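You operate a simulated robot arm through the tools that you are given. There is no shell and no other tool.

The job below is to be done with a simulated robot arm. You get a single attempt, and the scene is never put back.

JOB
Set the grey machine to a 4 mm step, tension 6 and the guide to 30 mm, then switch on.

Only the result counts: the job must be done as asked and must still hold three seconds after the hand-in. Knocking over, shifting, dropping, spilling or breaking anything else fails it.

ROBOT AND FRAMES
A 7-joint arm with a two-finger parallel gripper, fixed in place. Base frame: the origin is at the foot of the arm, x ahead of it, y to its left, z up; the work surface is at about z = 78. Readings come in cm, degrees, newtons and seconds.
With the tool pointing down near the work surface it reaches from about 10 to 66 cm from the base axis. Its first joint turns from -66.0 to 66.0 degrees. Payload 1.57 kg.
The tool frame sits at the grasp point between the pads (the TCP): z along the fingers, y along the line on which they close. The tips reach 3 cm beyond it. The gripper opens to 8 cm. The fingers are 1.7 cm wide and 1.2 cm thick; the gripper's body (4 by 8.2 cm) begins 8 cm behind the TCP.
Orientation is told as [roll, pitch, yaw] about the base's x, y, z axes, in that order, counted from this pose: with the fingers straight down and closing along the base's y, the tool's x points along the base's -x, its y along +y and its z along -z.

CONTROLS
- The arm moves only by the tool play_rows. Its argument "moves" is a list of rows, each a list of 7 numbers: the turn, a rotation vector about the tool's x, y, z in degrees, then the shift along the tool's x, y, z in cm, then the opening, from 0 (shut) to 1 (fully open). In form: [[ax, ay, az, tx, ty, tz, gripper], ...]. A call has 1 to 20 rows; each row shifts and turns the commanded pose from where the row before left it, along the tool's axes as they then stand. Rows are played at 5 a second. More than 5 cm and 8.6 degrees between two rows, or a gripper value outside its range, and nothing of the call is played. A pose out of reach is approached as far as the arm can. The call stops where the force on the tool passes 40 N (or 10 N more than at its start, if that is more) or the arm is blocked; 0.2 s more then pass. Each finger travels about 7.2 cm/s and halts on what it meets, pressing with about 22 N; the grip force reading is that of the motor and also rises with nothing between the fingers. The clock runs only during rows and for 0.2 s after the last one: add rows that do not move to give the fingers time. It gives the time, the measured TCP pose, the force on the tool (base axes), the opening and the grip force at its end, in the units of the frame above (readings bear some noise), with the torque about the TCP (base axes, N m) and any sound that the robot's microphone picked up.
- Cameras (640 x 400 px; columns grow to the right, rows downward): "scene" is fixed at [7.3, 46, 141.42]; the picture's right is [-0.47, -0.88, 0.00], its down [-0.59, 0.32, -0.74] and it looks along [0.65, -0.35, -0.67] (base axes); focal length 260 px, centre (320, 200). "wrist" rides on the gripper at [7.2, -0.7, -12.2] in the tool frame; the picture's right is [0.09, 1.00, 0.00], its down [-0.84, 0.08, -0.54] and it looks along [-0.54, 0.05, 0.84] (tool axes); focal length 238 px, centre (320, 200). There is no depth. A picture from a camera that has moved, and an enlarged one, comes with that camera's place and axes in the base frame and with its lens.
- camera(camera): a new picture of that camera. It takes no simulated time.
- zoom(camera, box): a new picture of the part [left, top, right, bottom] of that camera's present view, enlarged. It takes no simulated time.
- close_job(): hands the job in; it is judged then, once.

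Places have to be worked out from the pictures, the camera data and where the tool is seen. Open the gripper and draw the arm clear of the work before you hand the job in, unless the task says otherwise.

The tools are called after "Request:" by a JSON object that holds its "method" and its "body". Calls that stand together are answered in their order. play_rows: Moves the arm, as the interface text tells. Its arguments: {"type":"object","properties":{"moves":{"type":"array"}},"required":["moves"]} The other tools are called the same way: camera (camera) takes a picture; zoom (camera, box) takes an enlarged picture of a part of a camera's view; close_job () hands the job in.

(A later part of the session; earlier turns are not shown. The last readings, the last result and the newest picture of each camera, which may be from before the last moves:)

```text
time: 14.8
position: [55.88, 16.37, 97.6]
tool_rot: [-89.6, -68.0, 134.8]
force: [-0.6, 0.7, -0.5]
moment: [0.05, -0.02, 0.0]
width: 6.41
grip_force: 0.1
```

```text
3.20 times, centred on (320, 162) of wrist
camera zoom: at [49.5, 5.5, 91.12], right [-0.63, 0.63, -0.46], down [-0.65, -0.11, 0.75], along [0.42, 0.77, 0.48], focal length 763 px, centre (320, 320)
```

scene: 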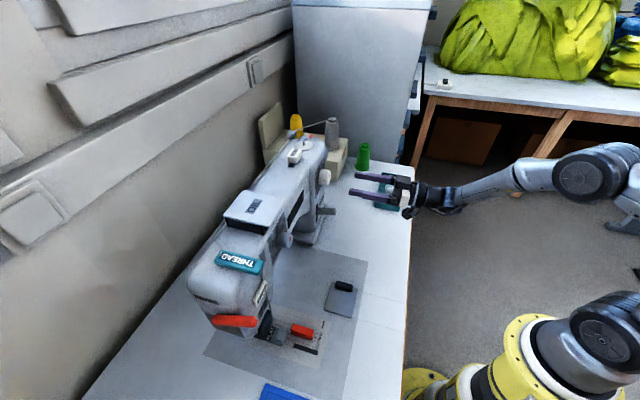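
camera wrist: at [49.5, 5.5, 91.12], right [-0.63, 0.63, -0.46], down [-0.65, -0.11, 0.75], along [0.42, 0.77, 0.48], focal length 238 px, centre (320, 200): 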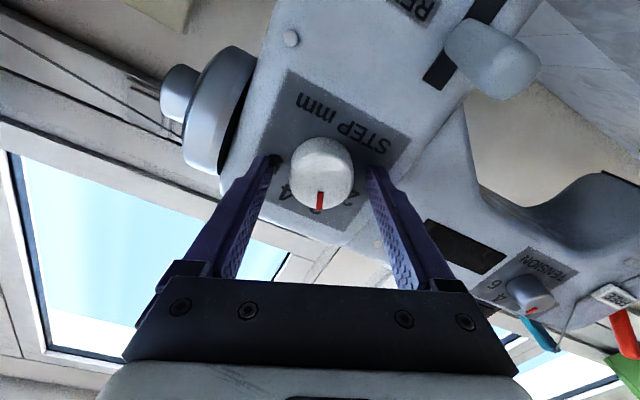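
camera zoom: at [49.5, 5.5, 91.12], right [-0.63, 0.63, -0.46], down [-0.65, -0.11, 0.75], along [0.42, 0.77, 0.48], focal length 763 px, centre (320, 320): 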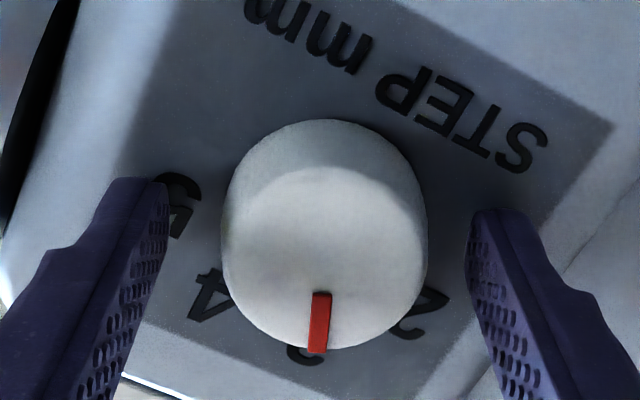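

The dial is centred between the fingers to within about 1 mm. I'll close the gripper on it, then turn it 44° clockwise (positive about the tool z) toward 4.

Request:
{"method": "play_rows", "body": {"moves": [[0, 0, 0, 0, 0, 0, 0.4], [0, 0, 0, 0, 0, 0, 0.3], [0, 0, 0, 0, 0, 0, 0.3], [0, 0, 0, 0, 0, 0, 0.3]]}}

Request:
{"method": "zoom", "body": {"camera": "wrist", "box": [220, 100, 420, 225]}}

```text
time: 15.8
position: [55.75, 16.38, 97.47]
tool_rot: [-89.6, -68.0, 134.8]
force: [-2.7, 6.2, -1.9]
moment: [0.03, -0.02, 0.25]
width: 4.29
grip_force: 45.1
```

```text
3.20 times, centred on (320, 162) of wrist
camera zoom: at [49.45, 5.54, 91.08], right [-0.63, 0.63, -0.46], down [-0.65, -0.11, 0.75], along [0.42, 0.77, 0.48], focal length 763 px, centre (320, 320)
```

zoom: 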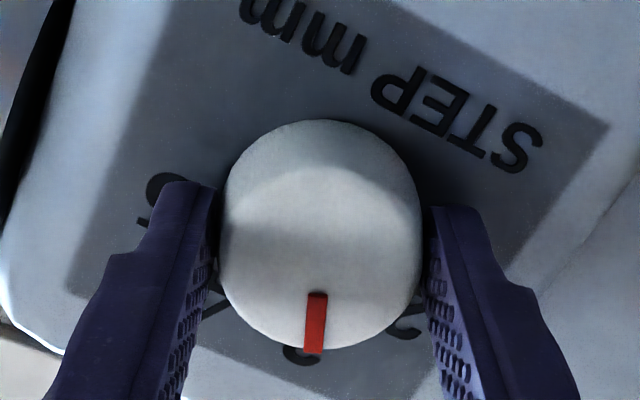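

The gripper holds the dial at 4.29 cm width. I'll turn the first 22° and check that the pointer follows.

Request:
{"method": "play_rows", "body": {"moves": [[0, 0, 4.4, 0, 0, 0, 0.3], [0, 0, 4.4, 0, 0, 0, 0.3], [0, 0, 4.4, 0, 0, 0, 0.3], [0, 0, 4.4, 0, 0, 0, 0.3], [0, 0, 4.4, 0, 0, 0, 0.3], [0, 0, 0, 0, 0, 0, 0.3]]}}

Request:
{"method": "zoom", "body": {"camera": "wrist", "box": [220, 100, 420, 225]}}

```text
time: 17.2
position: [55.81, 16.3, 97.46]
tool_rot: [29.7, -89.8, 15.5]
force: [-7.3, 12.0, -1.4]
moment: [0.13, -0.11, 0.38]
width: 4.27
grip_force: 45.2
```

```text
3.20 times, centred on (320, 162) of wrist
camera zoom: at [47.56, 7.42, 90.31], right [-0.71, 0.7, -0.09], down [-0.43, -0.33, 0.84], along [0.56, 0.63, 0.54], focal length 763 px, centre (320, 320)
```

zoom: 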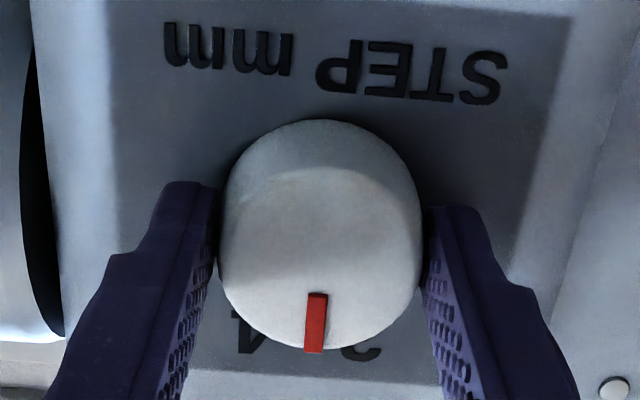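

The pointer follows and is halfway between 3 and 4. I'll relieve the slight side load and turn the remaining 22°.

Request:
{"method": "play_rows", "body": {"moves": [[0, 0, 4.4, 0, 0.1, 0, 0.3], [0, 0, 4.4, 0, 0, 0, 0.3], [0, 0, 4.4, 0, 0, 0, 0.3], [0, 0, 4.4, 0, 0, 0, 0.3], [0, 0, 4.4, 0, 0, 0, 0.3], [0, 0, 0, 0, 0, 0, 0.3], [0, 0, 0, 0, 0, 0, 0.3]]}}

Request:
{"method": "zoom", "body": {"camera": "wrist", "box": [220, 100, 420, 225]}}

```text
time: 18.8
position: [55.8, 16.41, 97.46]
tool_rot: [89.7, -68.0, -44.8]
force: [-5.0, 5.4, -1.3]
moment: [-0.18, 0.24, 0.27]
width: 4.29
grip_force: 45.0
```

```text
3.20 times, centred on (320, 162) of wrist
camera zoom: at [45.59, 9.39, 90.58], right [-0.68, 0.68, 0.29], down [-0.21, -0.55, 0.81], along [0.71, 0.48, 0.52], focal length 763 px, centre (320, 320)
```

zoom: 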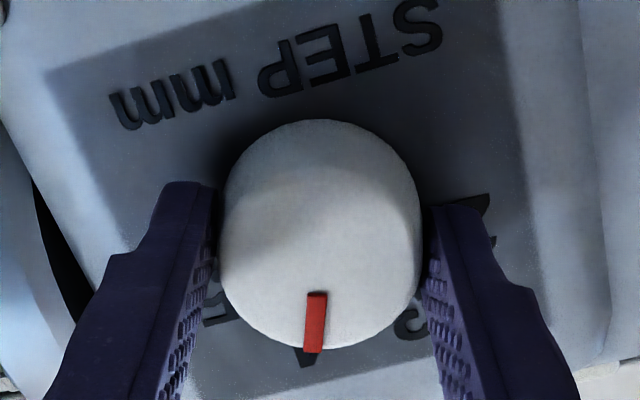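

The pointer now sits over the 4. I'll release, back straight off, and roll level for a check view.

Request:
{"method": "play_rows", "body": {"moves": [[0, 0, 0, 0, 0, 0, 0.8], [0, 0, 0, 0, 0, 0, 0.8], [0, 0, 0, 0, 0, 0, 0.8], [0, 0, 0, 0, 0, -2, 0.8], [0, 0, 0, 0, 0, -3, 0.8], [0, 0, 0, 0, 0, -4, 0.8], [0, 0, -7.3, 0, 0, 0, 0.8], [0, 0, -7.3, 0, 0, 0, 0.8], [0, 0, -7.4, 0, 0, 0, 0.8], [0, 8.5, 0, 0, 0, 0, 0.8], [0, 8.5, 0, 0, 0, 0, 0.8], [0, 8.5, 0, 0, 0, 0, 0.8], [0, 8.5, 0, 0, 0, 0, 0.8], [0, 0, 0, 0, 0, 0, 0.8]]}}

Request:
{"method": "camera", "body": {"camera": "wrist"}}

```text
time: 21.8
position: [49.35, 10.04, 97.57]
tool_rot: [-0.1, -55.8, 45.0]
force: [0.5, -0.1, -0.1]
moment: [-0.02, -0.02, 0.04]
width: 6.4
grip_force: 0.1
```

```text
taken
camera wrist: at [39.81, -0.28, 98.39], right [-0.74, 0.67, -0.08], down [-0.04, 0.07, 1.0], along [0.67, 0.74, -0.03], focal length 238 px, centre (320, 200)
```

wrist: 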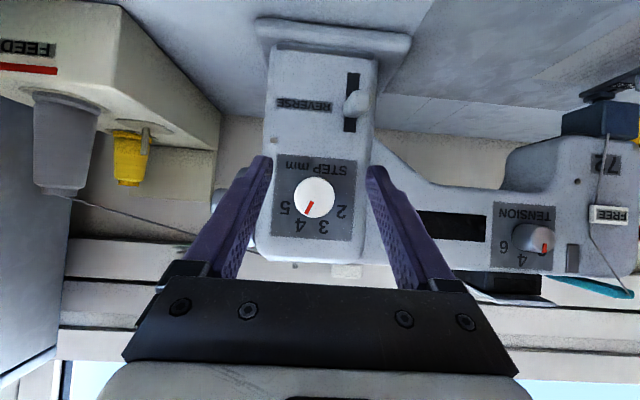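

Request:
{"method": "zoom", "body": {"camera": "wrist", "box": [265, 145, 365, 245]}}

Request:
{"method": "zoom", "body": {"camera": "wrist", "box": [480, 190, 600, 290]}}

```text
4.00 times, centred on (315, 195) of wrist
camera zoom: at [39.81, -0.28, 98.39], right [-0.74, 0.67, -0.08], down [-0.04, 0.07, 1.0], along [0.67, 0.74, -0.03], focal length 953 px, centre (340, 220)
```

zoom: 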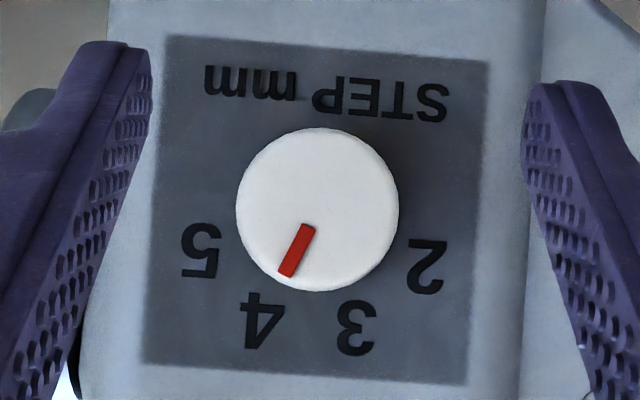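

```text
4.00 times, centred on (540, 240) of wrist
camera zoom: at [39.81, -0.28, 98.39], right [-0.74, 0.67, -0.08], down [-0.04, 0.07, 1.0], along [0.67, 0.74, -0.03], focal length 953 px, centre (-560, 40)
```

zoom: 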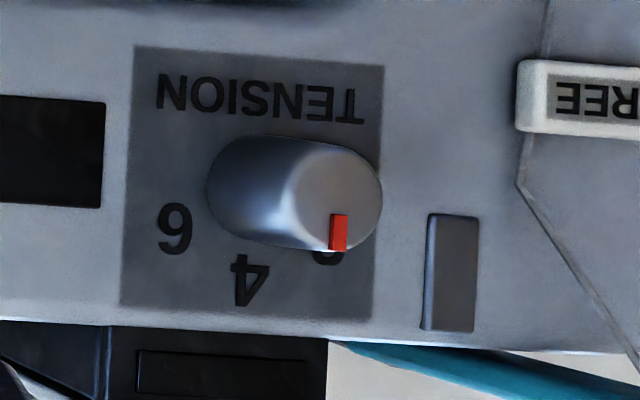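

The step pointer is near 4. I'll zoom harder to measure its angle precisely.

Request:
{"method": "zoom", "body": {"camera": "wrist", "box": [290, 172, 342, 224]}}

Request:
{"method": "zoom", "body": {"camera": "wrist", "box": [280, 180, 350, 240]}}

```text
7.69 times, centred on (316, 198) of wrist
camera zoom: at [39.81, -0.28, 98.39], right [-0.74, 0.67, -0.08], down [-0.04, 0.07, 1.0], along [0.67, 0.74, -0.03], focal length 1834 px, centre (351, 215)
```

zoom: 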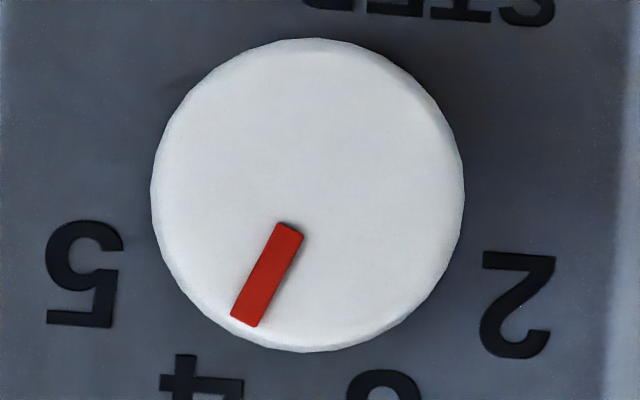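

```text
6.67 times, centred on (315, 210) of wrist
camera zoom: at [39.81, -0.28, 98.39], right [-0.74, 0.67, -0.08], down [-0.04, 0.07, 1.0], along [0.67, 0.74, -0.03], focal length 1589 px, centre (353, 133)
```

zoom: 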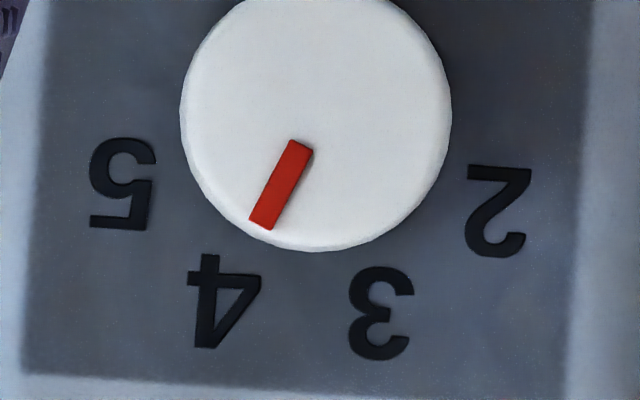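

The pointer is at 27.1° in the image and the label 4 direction is at 26.7°, so step = 4 is set accurately. Next I'll move sideways to face the tension dial.

Request:
{"method": "play_rows", "body": {"moves": [[0, 0, 0, -0.35, 4.28, -0.3, 0.8], [0, 0, 0, -0.35, 4.28, -0.3, 0.8], [0, 0, 0, -0.35, 4.28, -0.3, 0.8], [0, 0, 0, -0.35, 4.28, -0.3, 0.8], [0, 0, 0, -0.35, 4.28, -0.3, 0.8], [0, 0, 0, -0.35, 4.28, -0.3, 0.8], [0, 0, 0, 0, 0, 0, 0.8]]}}

Request:
{"method": "camera", "body": {"camera": "wrist"}}

Request:
{"method": "camera", "body": {"camera": "scene"}}

```text
time: 23.4
position: [31.04, 28.0, 100.34]
tool_rot: [0.1, -55.9, 45.0]
force: [0.5, -0.5, -0.6]
moment: [-0.04, 0.0, 0.01]
width: 6.4
grip_force: 0.0
```

```text
taken
camera wrist: at [21.43, 17.68, 101.19], right [-0.74, 0.67, -0.08], down [-0.04, 0.07, 1.0], along [0.67, 0.74, -0.02], focal length 238 px, centre (320, 200)
```

wrist: 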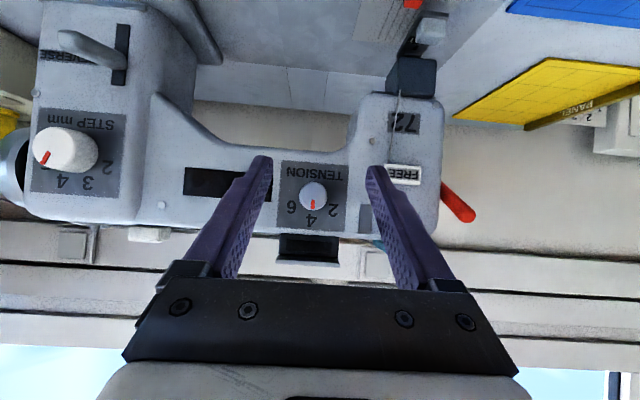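

```text
taken
```

scene: 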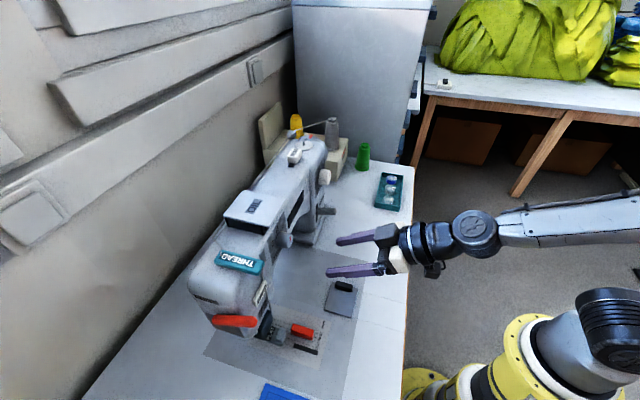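

Request:
{"method": "zoom", "body": {"camera": "wrist", "box": [270, 155, 360, 245]}}

Request:
{"method": "zoom", "body": {"camera": "wrist", "box": [345, 0, 485, 200]}}

Request:
{"method": "zoom", "body": {"camera": "wrist", "box": [20, 90, 130, 200]}}

```text
4.44 times, centred on (315, 200) of wrist
camera zoom: at [21.43, 17.68, 101.19], right [-0.74, 0.67, -0.08], down [-0.04, 0.07, 1.0], along [0.67, 0.74, -0.02], focal length 1059 px, centre (342, 200)
```

zoom: 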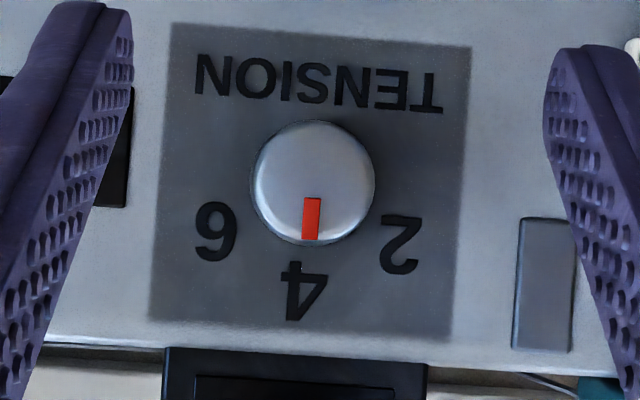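

```text
2.00 times, centred on (415, 100) of wrist
camera zoom: at [21.43, 17.68, 101.19], right [-0.74, 0.67, -0.08], down [-0.04, 0.07, 1.0], along [0.67, 0.74, -0.02], focal length 477 px, centre (130, 400)
```

zoom: 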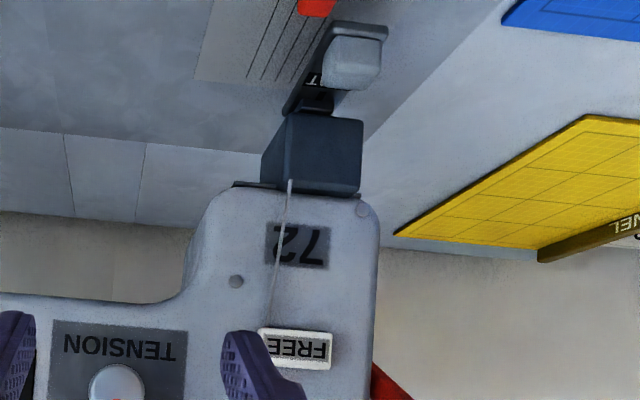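

```text
3.64 times, centred on (75, 145) of wrist
camera zoom: at [21.43, 17.68, 101.19], right [-0.74, 0.67, -0.08], down [-0.04, 0.07, 1.0], along [0.67, 0.74, -0.02], focal length 867 px, centre (1211, 400)
```

zoom: 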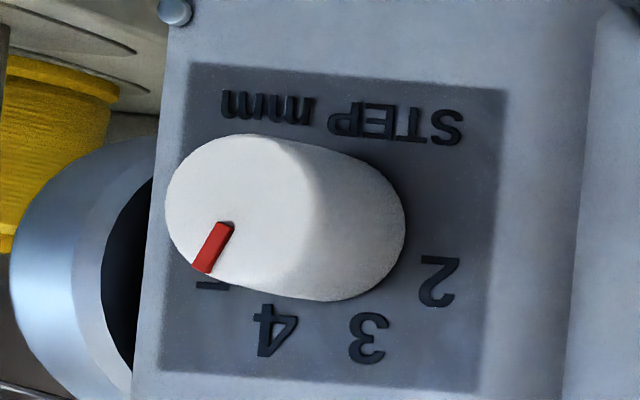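

The tension pointer is at 4, with labels at -60°, 0° and +60°, so it needs +60°. The dial axis is at L≈-2.1, z≈100.25, with the face at depth 52.8, the plate at 55.4 and a diameter of about 3 cm. I'll level the tool, pre-roll -30° and approach to just short of the dial.

Request:
{"method": "play_rows", "body": {"moves": [[0, -8.5, 0, 0, 0, 0, 0.69], [0, -8.5, 0, 0, 0, 0, 0.69], [0, -8.5, 0, 0, 0, 0, 0.69], [0, -8.5, 0, 0, 0.05, 0, 0.69], [0, 0, -7.5, 0, 0, 0, 0.69], [0, 0, -7.5, 0, 0, 0, 0.69], [0, 0, -7.5, 0, 0, 0, 0.69], [0, 0, -7.5, 0, 0, 0, 0.69], [0, 0, 0, 0, 0, 3, 0.69], [0, 0, 0, 0, 0, 3, 0.69], [0, 0, 0, 0, 0, 0, 0.69]]}}

Request:
{"method": "camera", "body": {"camera": "wrist"}}

Request:
{"method": "zoom", "body": {"camera": "wrist", "box": [220, 90, 420, 215]}}

Request:
{"method": "zoom", "body": {"camera": "scene", "box": [200, 180, 440, 330]}}

```text
time: 25.8
position: [37.45, 25.58, 107.57]
tool_rot: [-79.7, -65.8, 128.8]
force: [0.9, 0.4, -0.9]
moment: [0.03, 0.01, 0.02]
width: 5.51
grip_force: 0.0
out of reach, approached as far as the arm can: row 1, 2, 4, 5, 6, 7, 8, 9, 10
```

```text
taken
camera wrist: at [31.58, 13.97, 102.19], right [-0.67, 0.56, -0.49], down [-0.63, -0.09, 0.77], along [0.39, 0.83, 0.41], focal length 238 px, centre (320, 200)
```

wrist: 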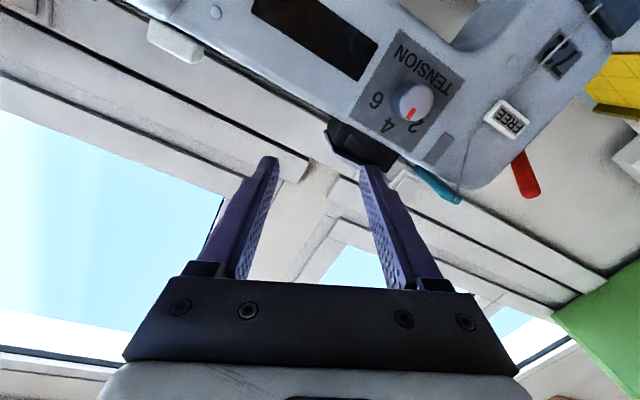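

```text
3.20 times, centred on (320, 152) of wrist
camera zoom: at [31.58, 13.97, 102.19], right [-0.67, 0.56, -0.49], down [-0.63, -0.09, 0.77], along [0.39, 0.83, 0.41], focal length 763 px, centre (320, 352)
```

zoom: 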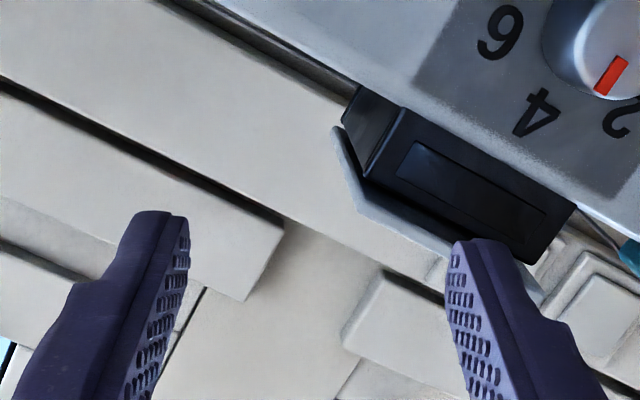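

```text
2.67 times, centred on (320, 255) of scene
camera zoom: at [7.3, 46.0, 141.42], right [-0.47, -0.88, 0.0], down [-0.59, 0.32, -0.74], along [0.65, -0.35, -0.67], focal length 693 px, centre (320, 53)
```

zoom: 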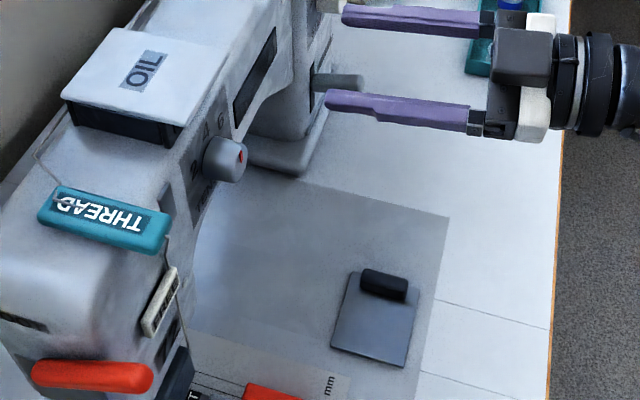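

The arm reported the level pose as out of reach there and drifted up and right, though still clear of the machine. I'll unwind by undoing the forward move, roll and tilt in order, to return to the earlier good pose.

Request:
{"method": "play_rows", "body": {"moves": [[0, 0, 0, 0, 0, 0, 0.69], [0, 0, 0, 0, 0, 0, 0.69]]}}

```text
time: 26.4
position: [37.44, 25.61, 107.67]
tool_rot: [-79.8, -65.8, 128.9]
force: [0.2, 0.5, 0.2]
moment: [0.01, 0.01, 0.0]
width: 5.54
grip_force: 0.0
```

The null rows confirm the commanded pose resets to the pose actually reached. The tool is nearly level at depth 44.6, so I'll move it forward in free space (the tips stay short of the machine face), where the reach should be easier.

Request:
{"method": "play_rows", "body": {"moves": [[0, 0, 0, 0, 0, 1.5, 0.69], [0, 0, 0, 0, 0, 1.5, 0.69], [0, 0, 0, 0, 0, 1.3, 0.69], [0, 0, 0, 0, 0, 0, 0.69]]}}

Request:
{"method": "camera", "body": {"camera": "scene"}}

```text
time: 27.4
position: [40.71, 28.08, 108.18]
tool_rot: [-79.8, -65.7, 128.8]
force: [0.1, -0.1, 0.3]
moment: [0.01, 0.01, 0.03]
width: 5.51
grip_force: 0.1
out of reach, approached as far as the arm can: row 1, 2, 3
```

```text
taken
```

scene: 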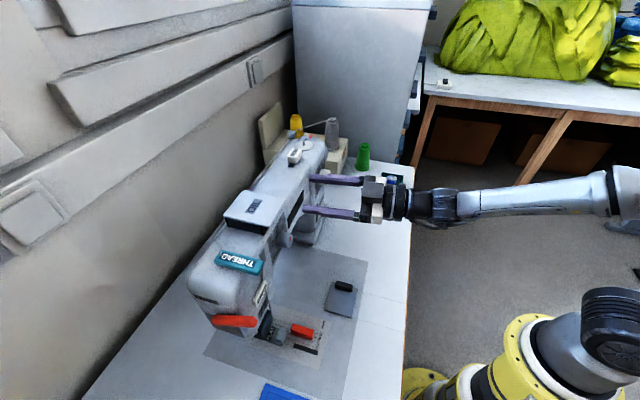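

The tool moved forward but the rows are still flagged. I'll roll the tool back to level to see whether the roll is what is limiting it.

Request:
{"method": "play_rows", "body": {"moves": [[0, 0, 8, 0, 0, 0, 0.69], [0, 0, 8, 0, 0, 0, 0.69], [0, 0, 8, 0, 0, 0, 0.69], [0, 0, 0, 0, 0, 0, 0.69]]}}

Request:
{"method": "camera", "body": {"camera": "wrist"}}

```text
time: 28.4
position: [40.68, 28.09, 108.21]
tool_rot: [1.3, -86.0, 46.7]
force: [0.5, -0.4, 0.4]
moment: [-0.01, 0.0, -0.01]
width: 5.5
grip_force: 0.0
```

```text
taken
camera wrist: at [32.63, 18.38, 101.82], right [-0.74, 0.66, -0.09], down [-0.38, -0.31, 0.87], along [0.55, 0.68, 0.48], focal length 238 px, centre (320, 200)
```

wrist: 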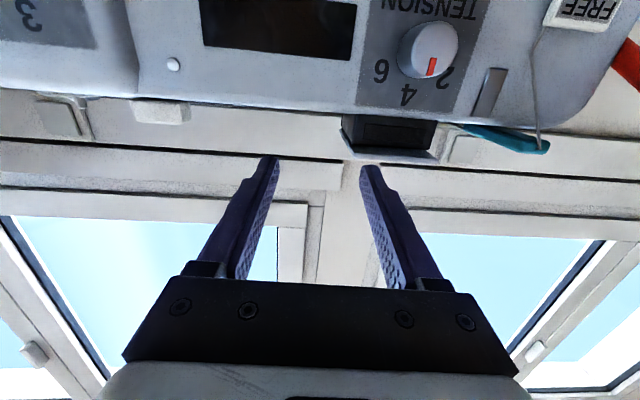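

Rolling level was not flagged. Next I'll test lowering toward the dial height while keeping the tips about 1 cm short of the dial face.

Request:
{"method": "play_rows", "body": {"moves": [[0, 0, 0, 2, 0, 0, 0.69], [0, 0, 0, 2, 0, 0, 0.69], [0, 0, 0, 0, 0, 0, 0.69]]}}

```text
time: 29.2
position: [40.52, 27.86, 104.16]
tool_rot: [-0.4, -86.2, 48.2]
force: [0.0, -0.7, 0.6]
moment: [0.03, -0.01, -0.03]
width: 5.52
grip_force: 0.0
```

Lowering works. I'll lower the rest of the way and then shift left toward the dial axis in steps.

Request:
{"method": "play_rows", "body": {"moves": [[0, 0, 0, 1.9, 0, 0, 0.69], [0, 0, 0, 1.9, 0, 0, 0.69], [0, 0, 0, 0, 2, 0, 0.69], [0, 0, 0, 0, 2, 0, 0.69], [0, 0, 0, 0, 0, 0, 0.69]]}}

Request:
{"method": "camera", "body": {"camera": "wrist"}}

```text
time: 30.4
position: [37.34, 30.3, 100.34]
tool_rot: [-0.7, -86.2, 48.4]
force: [-0.1, -1.3, 1.2]
moment: [0.0, -0.02, 0.01]
width: 5.51
grip_force: 0.0
```

```text
taken
camera wrist: at [29.31, 20.58, 94.06], right [-0.74, 0.66, -0.09], down [-0.38, -0.31, 0.87], along [0.55, 0.68, 0.48], focal length 238 px, centre (320, 200)
```

wrist: 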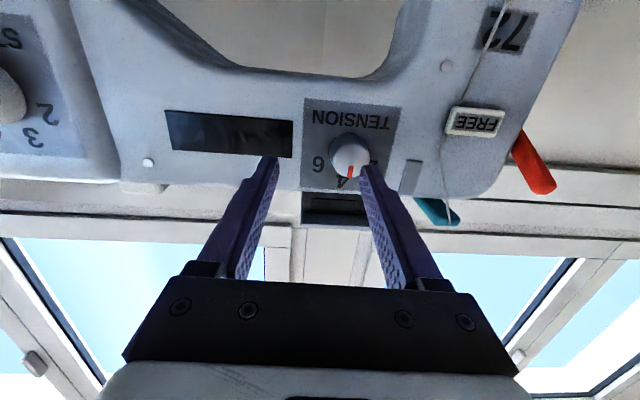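

That is reachable too. I'll shift the remaining 2.9 cm left and correct the yaw to 45°.

Request:
{"method": "play_rows", "body": {"moves": [[0, 0, 0, 0, 1.5, 0, 0.69], [0, 0, 0, 0, 1.4, 0, 0.69], [2.7, 0, 0, 0, 0, 0, 0.69], [0, 0, 0, 0, 0, 0, 0.69]]}}

Request:
{"method": "camera", "body": {"camera": "wrist"}}

Request:
{"method": "zoom", "body": {"camera": "wrist", "box": [240, 90, 400, 190]}}

```text
time: 31.4
position: [36.99, 29.78, 100.38]
tool_rot: [-2.7, -86.1, 48.2]
force: [0.0, 1.3, -0.2]
moment: [0.0, -0.01, -0.01]
width: 5.52
grip_force: 0.0
out of reach, approached as far as the arm can: row 2, 3
```

```text
taken
camera wrist: at [28.68, 20.37, 93.98], right [-0.72, 0.69, -0.1], down [-0.4, -0.29, 0.87], along [0.58, 0.66, 0.48], focal length 238 px, centre (320, 200)
```

wrist: 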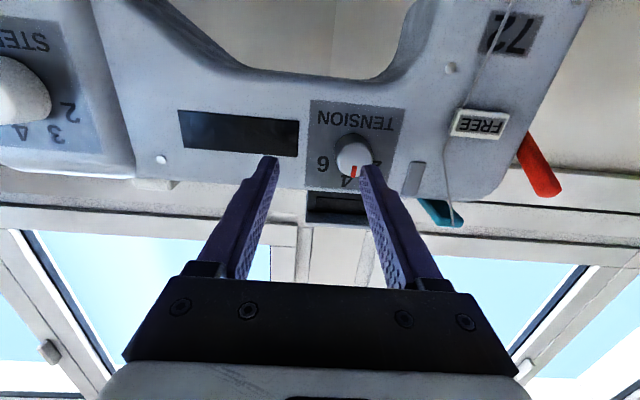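

```text
4.00 times, centred on (320, 140) of wrist
camera zoom: at [28.68, 20.37, 93.98], right [-0.72, 0.69, -0.1], down [-0.4, -0.29, 0.87], along [0.58, 0.66, 0.48], focal length 953 px, centre (320, 440)
```

zoom: 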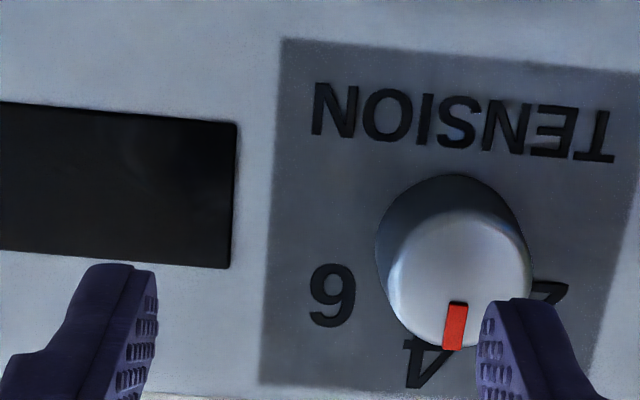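

The limit seems to be the wrist coming too close to the base, so going deeper helps. I'll advance 2 cm (tips about 0.6 cm short of the dial face) and then slide left.

Request:
{"method": "play_rows", "body": {"moves": [[0, 0, 0, 0, 0, 1.0, 0.69], [0, 0, 0, 0, 0, 0.9, 0.69], [0, 0, 0, 0, 1.5, 0, 0.69], [0, 0, 0, 0, 1.4, 0, 0.69], [0, 0, 0, 0, 0, 0, 0.69]]}}

Request:
{"method": "camera", "body": {"camera": "wrist"}}

Request:
{"method": "zoom", "body": {"camera": "wrist", "box": [240, 90, 400, 190]}}

```text
time: 32.6
position: [38.46, 30.76, 100.32]
tool_rot: [-2.5, -85.9, 48.1]
force: [0.5, 0.2, -0.4]
moment: [0.01, 0.0, 0.0]
width: 5.53
grip_force: 0.1
out of reach, approached as far as the arm can: row 2, 3, 4
```

```text
taken
camera wrist: at [30.05, 21.3, 94.04], right [-0.71, 0.69, -0.1], down [-0.4, -0.29, 0.87], along [0.58, 0.66, 0.48], focal length 238 px, centre (320, 200)
```

wrist: 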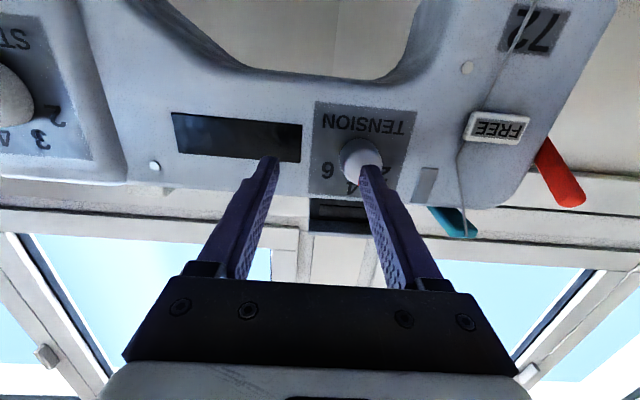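

```text
4.00 times, centred on (320, 140) of wrist
camera zoom: at [30.05, 21.3, 94.04], right [-0.71, 0.69, -0.1], down [-0.4, -0.29, 0.87], along [0.58, 0.66, 0.48], focal length 953 px, centre (320, 440)
```

zoom: 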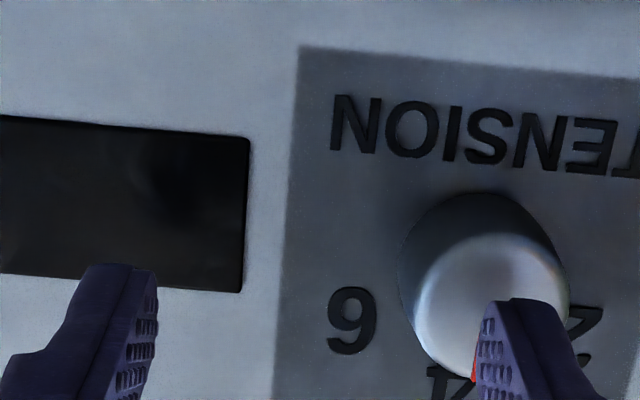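

Moving left is blocked in this wrist configuration. Since the pads stay parallel to the dial axis at any pitch, I'll tilt the tool down about 20° (p≈66), back off slightly and try again to slide left.

Request:
{"method": "play_rows", "body": {"moves": [[0, 0, 0, 0, 0, -1, 0.69], [0, 8, 0, 0, 0, 0, 0.69], [0, 8, 0, 0, 0, 0, 0.69], [0, 4, 0, 0, 0, 0, 0.69], [0, 0, 0, 0, 1.1, 0, 0.69], [0, 0, 0, 0, 1.1, 0, 0.69], [0, 0, 0, 0, 1.1, 0, 0.69], [0, 0, 0, 0, 0, 0, 0.69]]}}

Request:
{"method": "camera", "body": {"camera": "wrist"}}

```text
time: 34.4
position: [35.27, 32.39, 100.35]
tool_rot: [-0.6, -66.2, 45.7]
force: [0.5, -0.4, 0.0]
moment: [0.01, 0.02, 0.0]
width: 5.54
grip_force: 0.1
```

```text
taken
camera wrist: at [25.93, 22.03, 98.8], right [-0.73, 0.68, -0.09], down [-0.17, -0.05, 0.98], along [0.66, 0.74, 0.15], focal length 238 px, centre (320, 200)
```

wrist: 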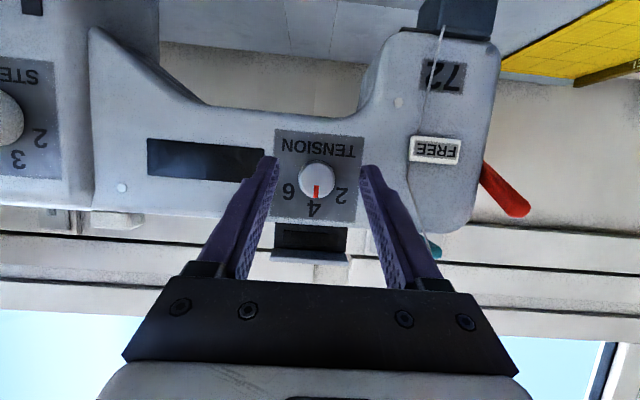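

At p=66 the TCP is in line with the dial at depth 47.8 with no reach warning. Before gripping, I'll test in free space that the full +60° turn about the dial axis is reachable.

Request:
{"method": "play_rows", "body": {"moves": [[-3.05, 0, 6.85, 0, 0, 0, 0.69], [-3.05, 0, 6.85, 0, 0, 0, 0.69], [-3.05, 0, 6.85, 0, 0, 0, 0.69], [-3.05, 0, 6.85, 0, 0, 0, 0.69], [-3.05, 0, 6.85, 0, 0, 0, 0.69], [-3.05, 0, 6.85, 0, 0, 0, 0.69], [-3.05, 0, 6.85, 0, 0, 0, 0.69], [-3.05, 0, 6.85, 0, 0, 0, 0.69], [0, 0, 0, 0, 0, 0, 0.69]]}}

Request:
{"method": "camera", "body": {"camera": "wrist"}}

Request:
{"method": "camera", "body": {"camera": "scene"}}

```text
time: 36.4
position: [35.33, 32.33, 100.47]
tool_rot: [76.8, -27.3, -17.7]
force: [0.4, 0.8, 0.2]
moment: [0.0, 0.01, 0.02]
width: 5.49
grip_force: 0.1
```

```text
taken
camera wrist: at [24.71, 23.2, 99.06], right [-0.43, 0.38, 0.82], down [0.47, -0.68, 0.56], along [0.77, 0.62, 0.12], focal length 238 px, centre (320, 200)
```

wrist: 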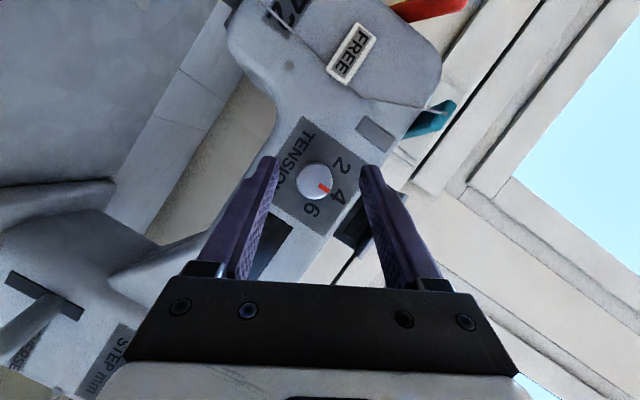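

```text
taken
```

scene: 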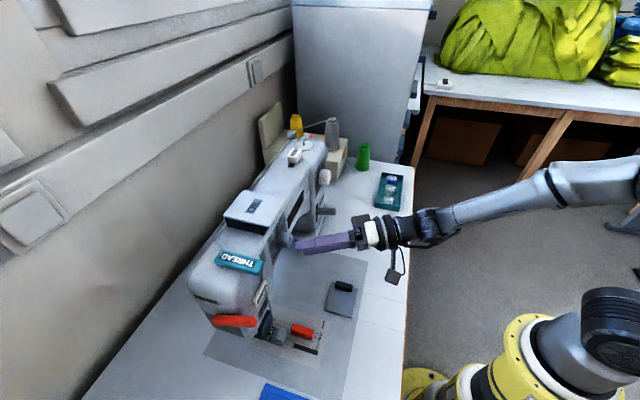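

The full +60° turn is reachable. I'll unwind it and move to a staging point at depth 49.5 and z≈101.2 (so the tilted fingers cross the dial axis), then check alignment.

Request:
{"method": "play_rows", "body": {"moves": [[3.05, 0, -6.85, 0, 0, 0, 0.69], [3.05, 0, -6.85, 0, 0, 0, 0.69], [3.05, 0, -6.85, 0, 0, 0, 0.69], [3.05, 0, -6.85, 0, 0, 0, 0.69], [3.05, 0, -6.85, 0, 0, 0, 0.69], [3.05, 0, -6.85, 0, 0, 0, 0.69], [3.05, 0, -6.85, 0, 0, 0, 0.69], [3.05, 0, -6.85, 0, 0, 0, 0.69], [0, 0, 0, -0.776, 0, -0.346, 0.69], [0, 0, 0, -0.65, 0, 1.46, 0.69], [0, 0, 0, 0, 0, 0, 0.69]]}}

Request:
{"method": "camera", "body": {"camera": "wrist"}}

Request:
{"method": "zoom", "body": {"camera": "wrist", "box": [240, 110, 400, 210]}}

Request:
{"method": "zoom", "body": {"camera": "scene", "box": [230, 180, 390, 280]}}

```text
time: 38.8
position: [36.51, 33.47, 101.32]
tool_rot: [-0.5, -66.1, 45.7]
force: [0.1, -0.3, 0.6]
moment: [-0.03, 0.05, 0.0]
width: 5.52
grip_force: 0.0
```

```text
taken
camera wrist: at [27.05, 23.15, 99.73], right [-0.73, 0.68, -0.09], down [-0.17, -0.05, 0.98], along [0.66, 0.74, 0.15], focal length 238 px, centre (320, 200)
```

wrist: 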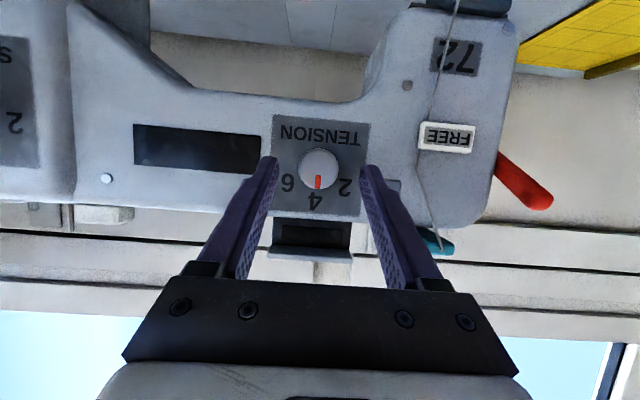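

```text
4.00 times, centred on (320, 160) of wrist
camera zoom: at [27.05, 23.15, 99.73], right [-0.73, 0.68, -0.09], down [-0.17, -0.05, 0.98], along [0.66, 0.74, 0.15], focal length 953 px, centre (320, 360)
```

zoom: 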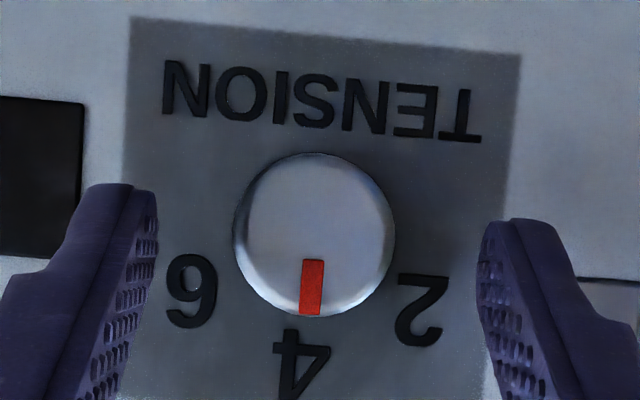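

```text
4.00 times, centred on (310, 230) of scene
camera zoom: at [7.3, 46.0, 141.42], right [-0.47, -0.88, 0.0], down [-0.59, 0.32, -0.74], along [0.65, -0.35, -0.67], focal length 1040 px, centre (360, 80)
```

zoom: 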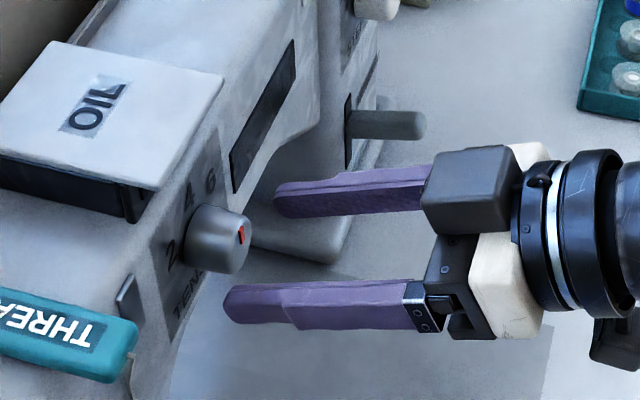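

Alignment is within 1 mm laterally, and the dial axis is about 1.15 cm below the TCP, as intended. I'll advance to depth 51.8 around the dial, then close.

Request:
{"method": "play_rows", "body": {"moves": [[0, 0, 0, -0.27, -0.02, 0.73, 0.69], [0, 0, 0, -0.27, -0.02, 0.73, 0.69], [0, 0, 0, -0.26, -0.02, 0.72, 0.69], [0, 0, 0, 0, 0, 0, 0.69]]}}

Request:
{"method": "zoom", "body": {"camera": "wrist", "box": [240, 90, 400, 190]}}

Request:
{"method": "zoom", "body": {"camera": "scene", "box": [230, 180, 390, 280]}}

```text
time: 39.8
position: [38.19, 35.12, 101.22]
tool_rot: [-0.5, -66.2, 45.7]
force: [0.3, 0.0, -0.5]
moment: [0.0, 0.02, 0.01]
width: 5.5
grip_force: 0.1
```

```text
4.00 times, centred on (320, 140) of wrist
camera zoom: at [28.74, 24.76, 99.56], right [-0.73, 0.68, -0.09], down [-0.17, -0.05, 0.98], along [0.66, 0.74, 0.15], focal length 953 px, centre (320, 440)
```

zoom: 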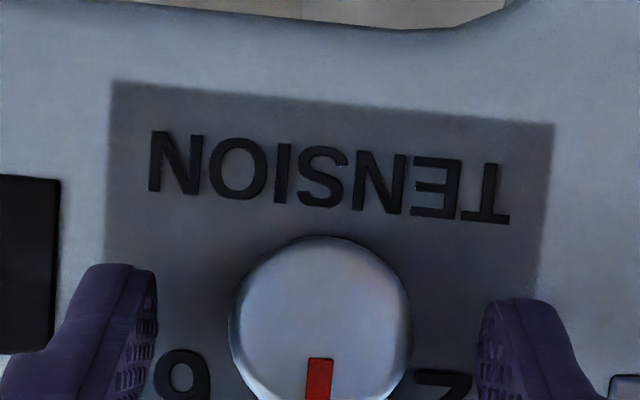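

```text
4.00 times, centred on (310, 230) of scene
camera zoom: at [7.3, 46.0, 141.42], right [-0.47, -0.88, 0.0], down [-0.59, 0.32, -0.74], along [0.65, -0.35, -0.67], focal length 1040 px, centre (360, 80)
```

zoom: 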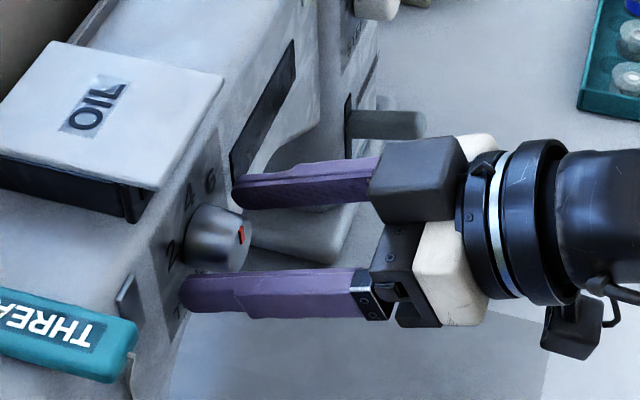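

The fingers flank the dial, with no contact force. I'll close on it now.

Request:
{"method": "play_rows", "body": {"moves": [[0, 0, 0, 0, 0, 0, 0.4], [0, 0, 0, 0, 0, 0, 0.2], [0, 0, 0, 0, 0, 0, 0.2], [0, 0, 0, 0, 0, 0, 0.2]]}}

Request:
{"method": "zoom", "body": {"camera": "wrist", "box": [240, 110, 400, 210]}}

```text
time: 40.8
position: [38.25, 35.14, 101.09]
tool_rot: [-0.4, -66.2, 45.5]
force: [-0.7, 1.8, -0.8]
moment: [0.02, 0.0, 0.0]
width: 3.06
grip_force: 39.4
```

```text
4.00 times, centred on (320, 160) of wrist
camera zoom: at [28.74, 24.76, 99.56], right [-0.73, 0.68, -0.09], down [-0.17, -0.05, 0.98], along [0.66, 0.74, 0.15], focal length 953 px, centre (320, 360)
```

zoom: 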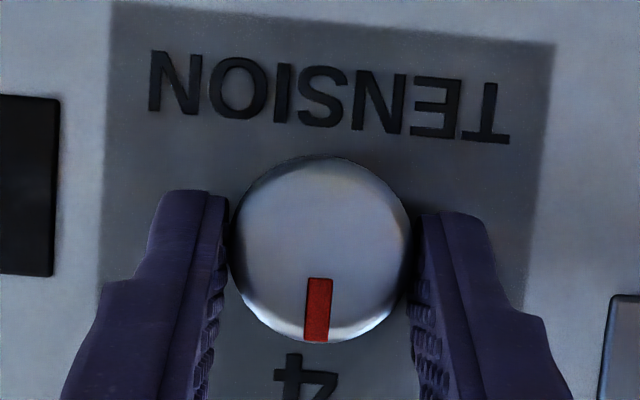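

It is gripped at 3.06 cm. I'll rotate the first 30° about the dial axis, with the TCP following its small arc, and check that the pointer moves.

Request:
{"method": "play_rows", "body": {"moves": [[-2.018, 0, 4.575, 0, -0.083, 0, 0.2], [-2.018, 0, 4.575, 0, -0.083, 0, 0.2], [-2.018, 0, 4.575, 0, -0.083, 0, 0.2], [-2.018, 0, 4.575, 0, -0.083, 0, 0.2], [-2.018, 0, 4.575, 0, -0.083, 0, 0.2], [-2.018, 0, 4.575, 0, -0.083, 0, 0.2], [0, 0, 0, 0, 0, 0, 0.2]]}}

Request:
{"method": "zoom", "body": {"camera": "wrist", "box": [240, 110, 400, 210]}}

```text
time: 42.4
position: [38.58, 34.78, 101.12]
tool_rot: [54.9, -52.4, -3.1]
force: [1.3, 6.7, -1.5]
moment: [-0.2, 0.28, 0.15]
width: 3.05
grip_force: 39.6
```

```text
4.00 times, centred on (320, 160) of wrist
camera zoom: at [28.42, 25.06, 99.32], right [-0.67, 0.61, 0.42], down [0.19, -0.41, 0.89], along [0.72, 0.68, 0.16], focal length 953 px, centre (320, 360)
```

zoom: 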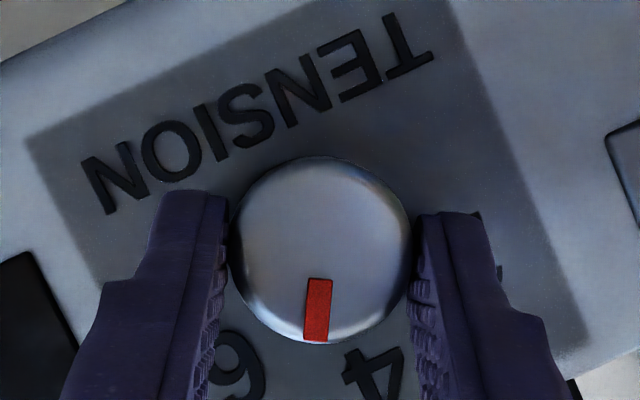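

The dial turns with the gripper and the pointer is now midway between 4 and 6. I'll turn the remaining 30°.

Request:
{"method": "play_rows", "body": {"moves": [[-2.018, 0, 4.575, 0, -0.083, 0, 0.2], [-2.018, 0, 4.575, 0, -0.083, 0, 0.2], [-2.018, 0, 4.575, 0, -0.083, 0, 0.2], [-2.018, 0, 4.575, 0, -0.083, 0, 0.2], [-2.018, 0, 4.575, 0, -0.083, 0, 0.2], [-2.018, 0, 4.575, 0, -0.083, 0, 0.2], [0, 0, 0, 0, 0, 0, 0.2], [0, 0, 0, 0, 0, 0, 0.2]]}}

Request:
{"method": "zoom", "body": {"camera": "wrist", "box": [240, 110, 400, 210]}}

Request:
{"method": "camera", "body": {"camera": "wrist"}}

```text
time: 44.2
position: [38.82, 34.47, 100.68]
tool_rot: [76.6, -27.1, -17.7]
force: [3.1, 9.2, -4.9]
moment: [-0.26, 0.09, 0.26]
width: 3.05
grip_force: 39.6
```

```text
4.00 times, centred on (320, 160) of wrist
camera zoom: at [28.07, 25.39, 99.33], right [-0.43, 0.38, 0.82], down [0.47, -0.68, 0.56], along [0.77, 0.62, 0.12], focal length 953 px, centre (320, 360)
```

zoom: 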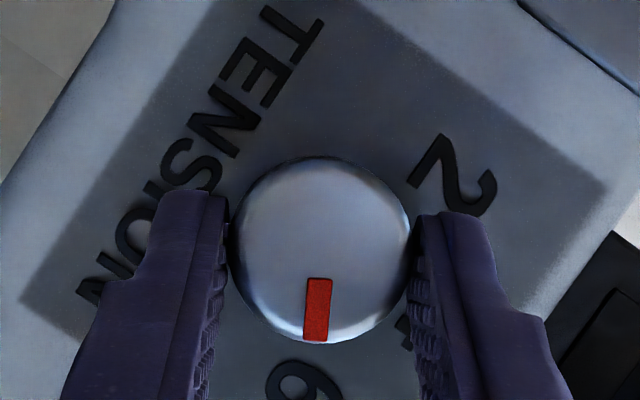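

```text
taken
camera wrist: at [28.07, 25.39, 99.33], right [-0.43, 0.38, 0.82], down [0.47, -0.68, 0.56], along [0.77, 0.62, 0.12], focal length 238 px, centre (320, 200)
```

wrist: 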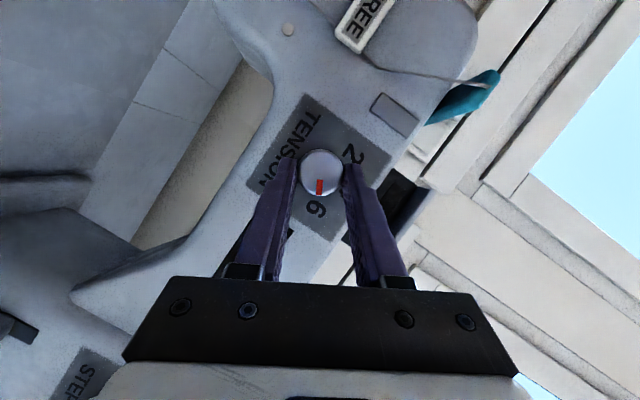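

The pointer is at the 6. I'll release, back off along the dial axis, unroll and check it head-on.

Request:
{"method": "play_rows", "body": {"moves": [[0, 0, 0, 0, 0, 0, 0.69], [0, 0, 0, 0, 0, 0, 0.69], [0, 0, 0, 0, 0, 0, 0.69], [0, 0, 0, 0.8, 0, -1.83, 0.69], [0, 0, 0, 1.2, 0, -2.75, 0.69], [0, 0, 0, 1.2, 0, -2.75, 0.69], [0, 0, 0, 0.8, 0, -1.83, 0.69], [3.05, 0, -6.85, 0, 0, 0, 0.69], [3.05, 0, -6.85, 0, 0, 0, 0.69], [3.05, 0, -6.85, 0, 0, 0, 0.69], [3.05, 0, -6.85, 0, 0, 0, 0.69], [3.05, 0, -6.85, 0, 0, 0, 0.69], [3.05, 0, -6.85, 0, 0, 0, 0.69], [3.05, 0, -6.85, 0, 0, 0, 0.69], [3.05, 0, -6.85, 0, 0, 0, 0.69], [0, 8, 0, 0, 0, 0, 0.69], [0, 2, 0, 0, 0, 0, 0.69], [0, 0, 0, 0, 0, 0, 0.69]]}}

Request:
{"method": "camera", "body": {"camera": "wrist"}}

Request:
{"method": "zoom", "body": {"camera": "wrist", "box": [280, 150, 370, 240]}}

```text
time: 48.0
position: [31.86, 27.38, 100.69]
tool_rot: [-0.2, -55.9, 45.2]
force: [-0.5, 0.4, -0.3]
moment: [0.03, 0.0, 0.01]
width: 5.51
grip_force: 0.0
```

```text
taken
camera wrist: at [22.2, 17.02, 101.63], right [-0.74, 0.67, -0.08], down [-0.04, 0.07, 1.0], along [0.67, 0.74, -0.02], focal length 238 px, centre (320, 200)
```

wrist: 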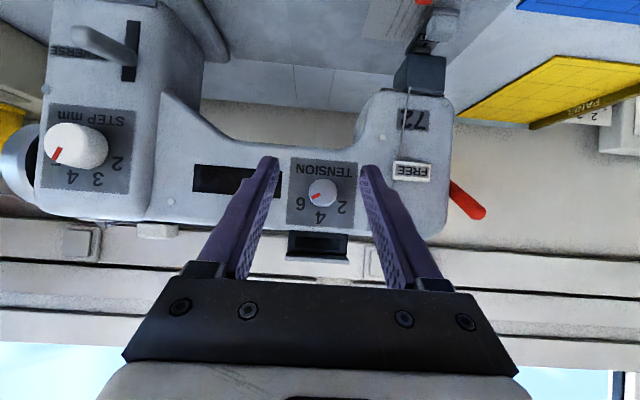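

```text
4.44 times, centred on (325, 195) of wrist
camera zoom: at [22.2, 17.02, 101.63], right [-0.74, 0.67, -0.08], down [-0.04, 0.07, 1.0], along [0.67, 0.74, -0.02], focal length 1059 px, centre (298, 222)
```

zoom: 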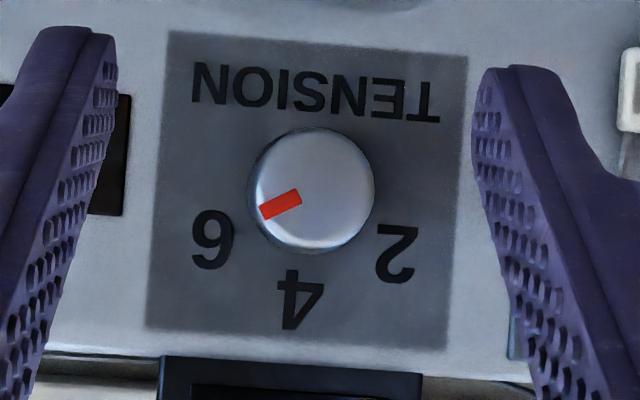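

Request:
{"method": "zoom", "body": {"camera": "wrist", "box": [300, 172, 345, 217]}}

Request:
{"method": "zoom", "body": {"camera": "wrist", "box": [290, 155, 355, 225]}}

Request:
{"method": "zoom", "body": {"camera": "wrist", "box": [30, 95, 140, 205]}}

```text
8.89 times, centred on (322, 194) of wrist
camera zoom: at [22.2, 17.02, 101.63], right [-0.74, 0.67, -0.08], down [-0.04, 0.07, 1.0], along [0.67, 0.74, -0.02], focal length 2119 px, centre (298, 249)
```

zoom: 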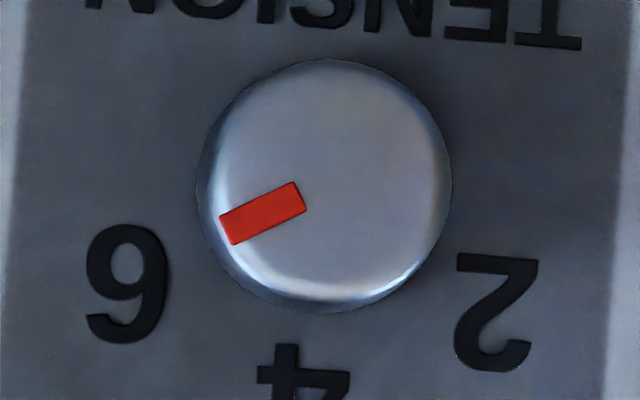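

```text
5.71 times, centred on (322, 190) of wrist
camera zoom: at [22.2, 17.02, 101.63], right [-0.74, 0.67, -0.08], down [-0.04, 0.07, 1.0], along [0.67, 0.74, -0.02], focal length 1362 px, centre (306, 257)
```

zoom: 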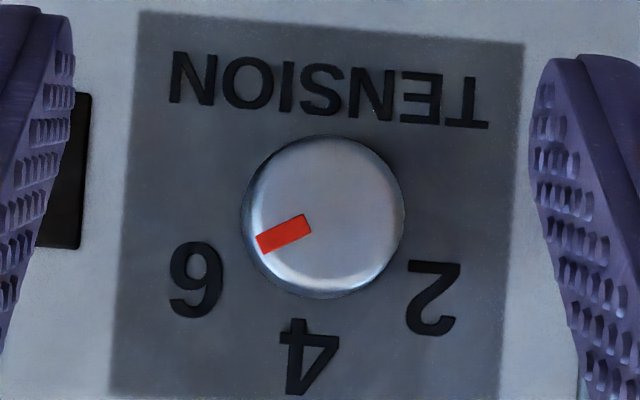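

```text
3.64 times, centred on (85, 150) of wrist
camera zoom: at [22.2, 17.02, 101.63], right [-0.74, 0.67, -0.08], down [-0.04, 0.07, 1.0], along [0.67, 0.74, -0.02], focal length 867 px, centre (1174, 382)
```

zoom: 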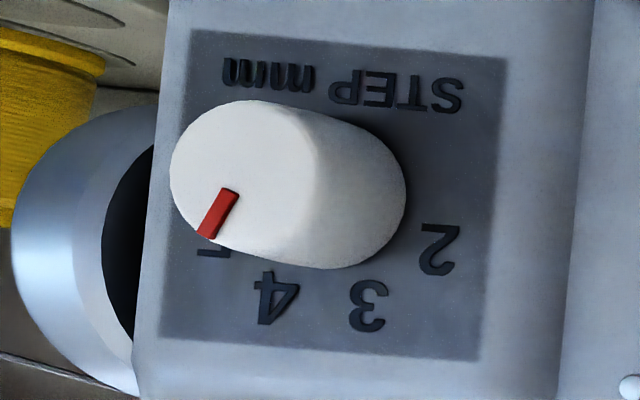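

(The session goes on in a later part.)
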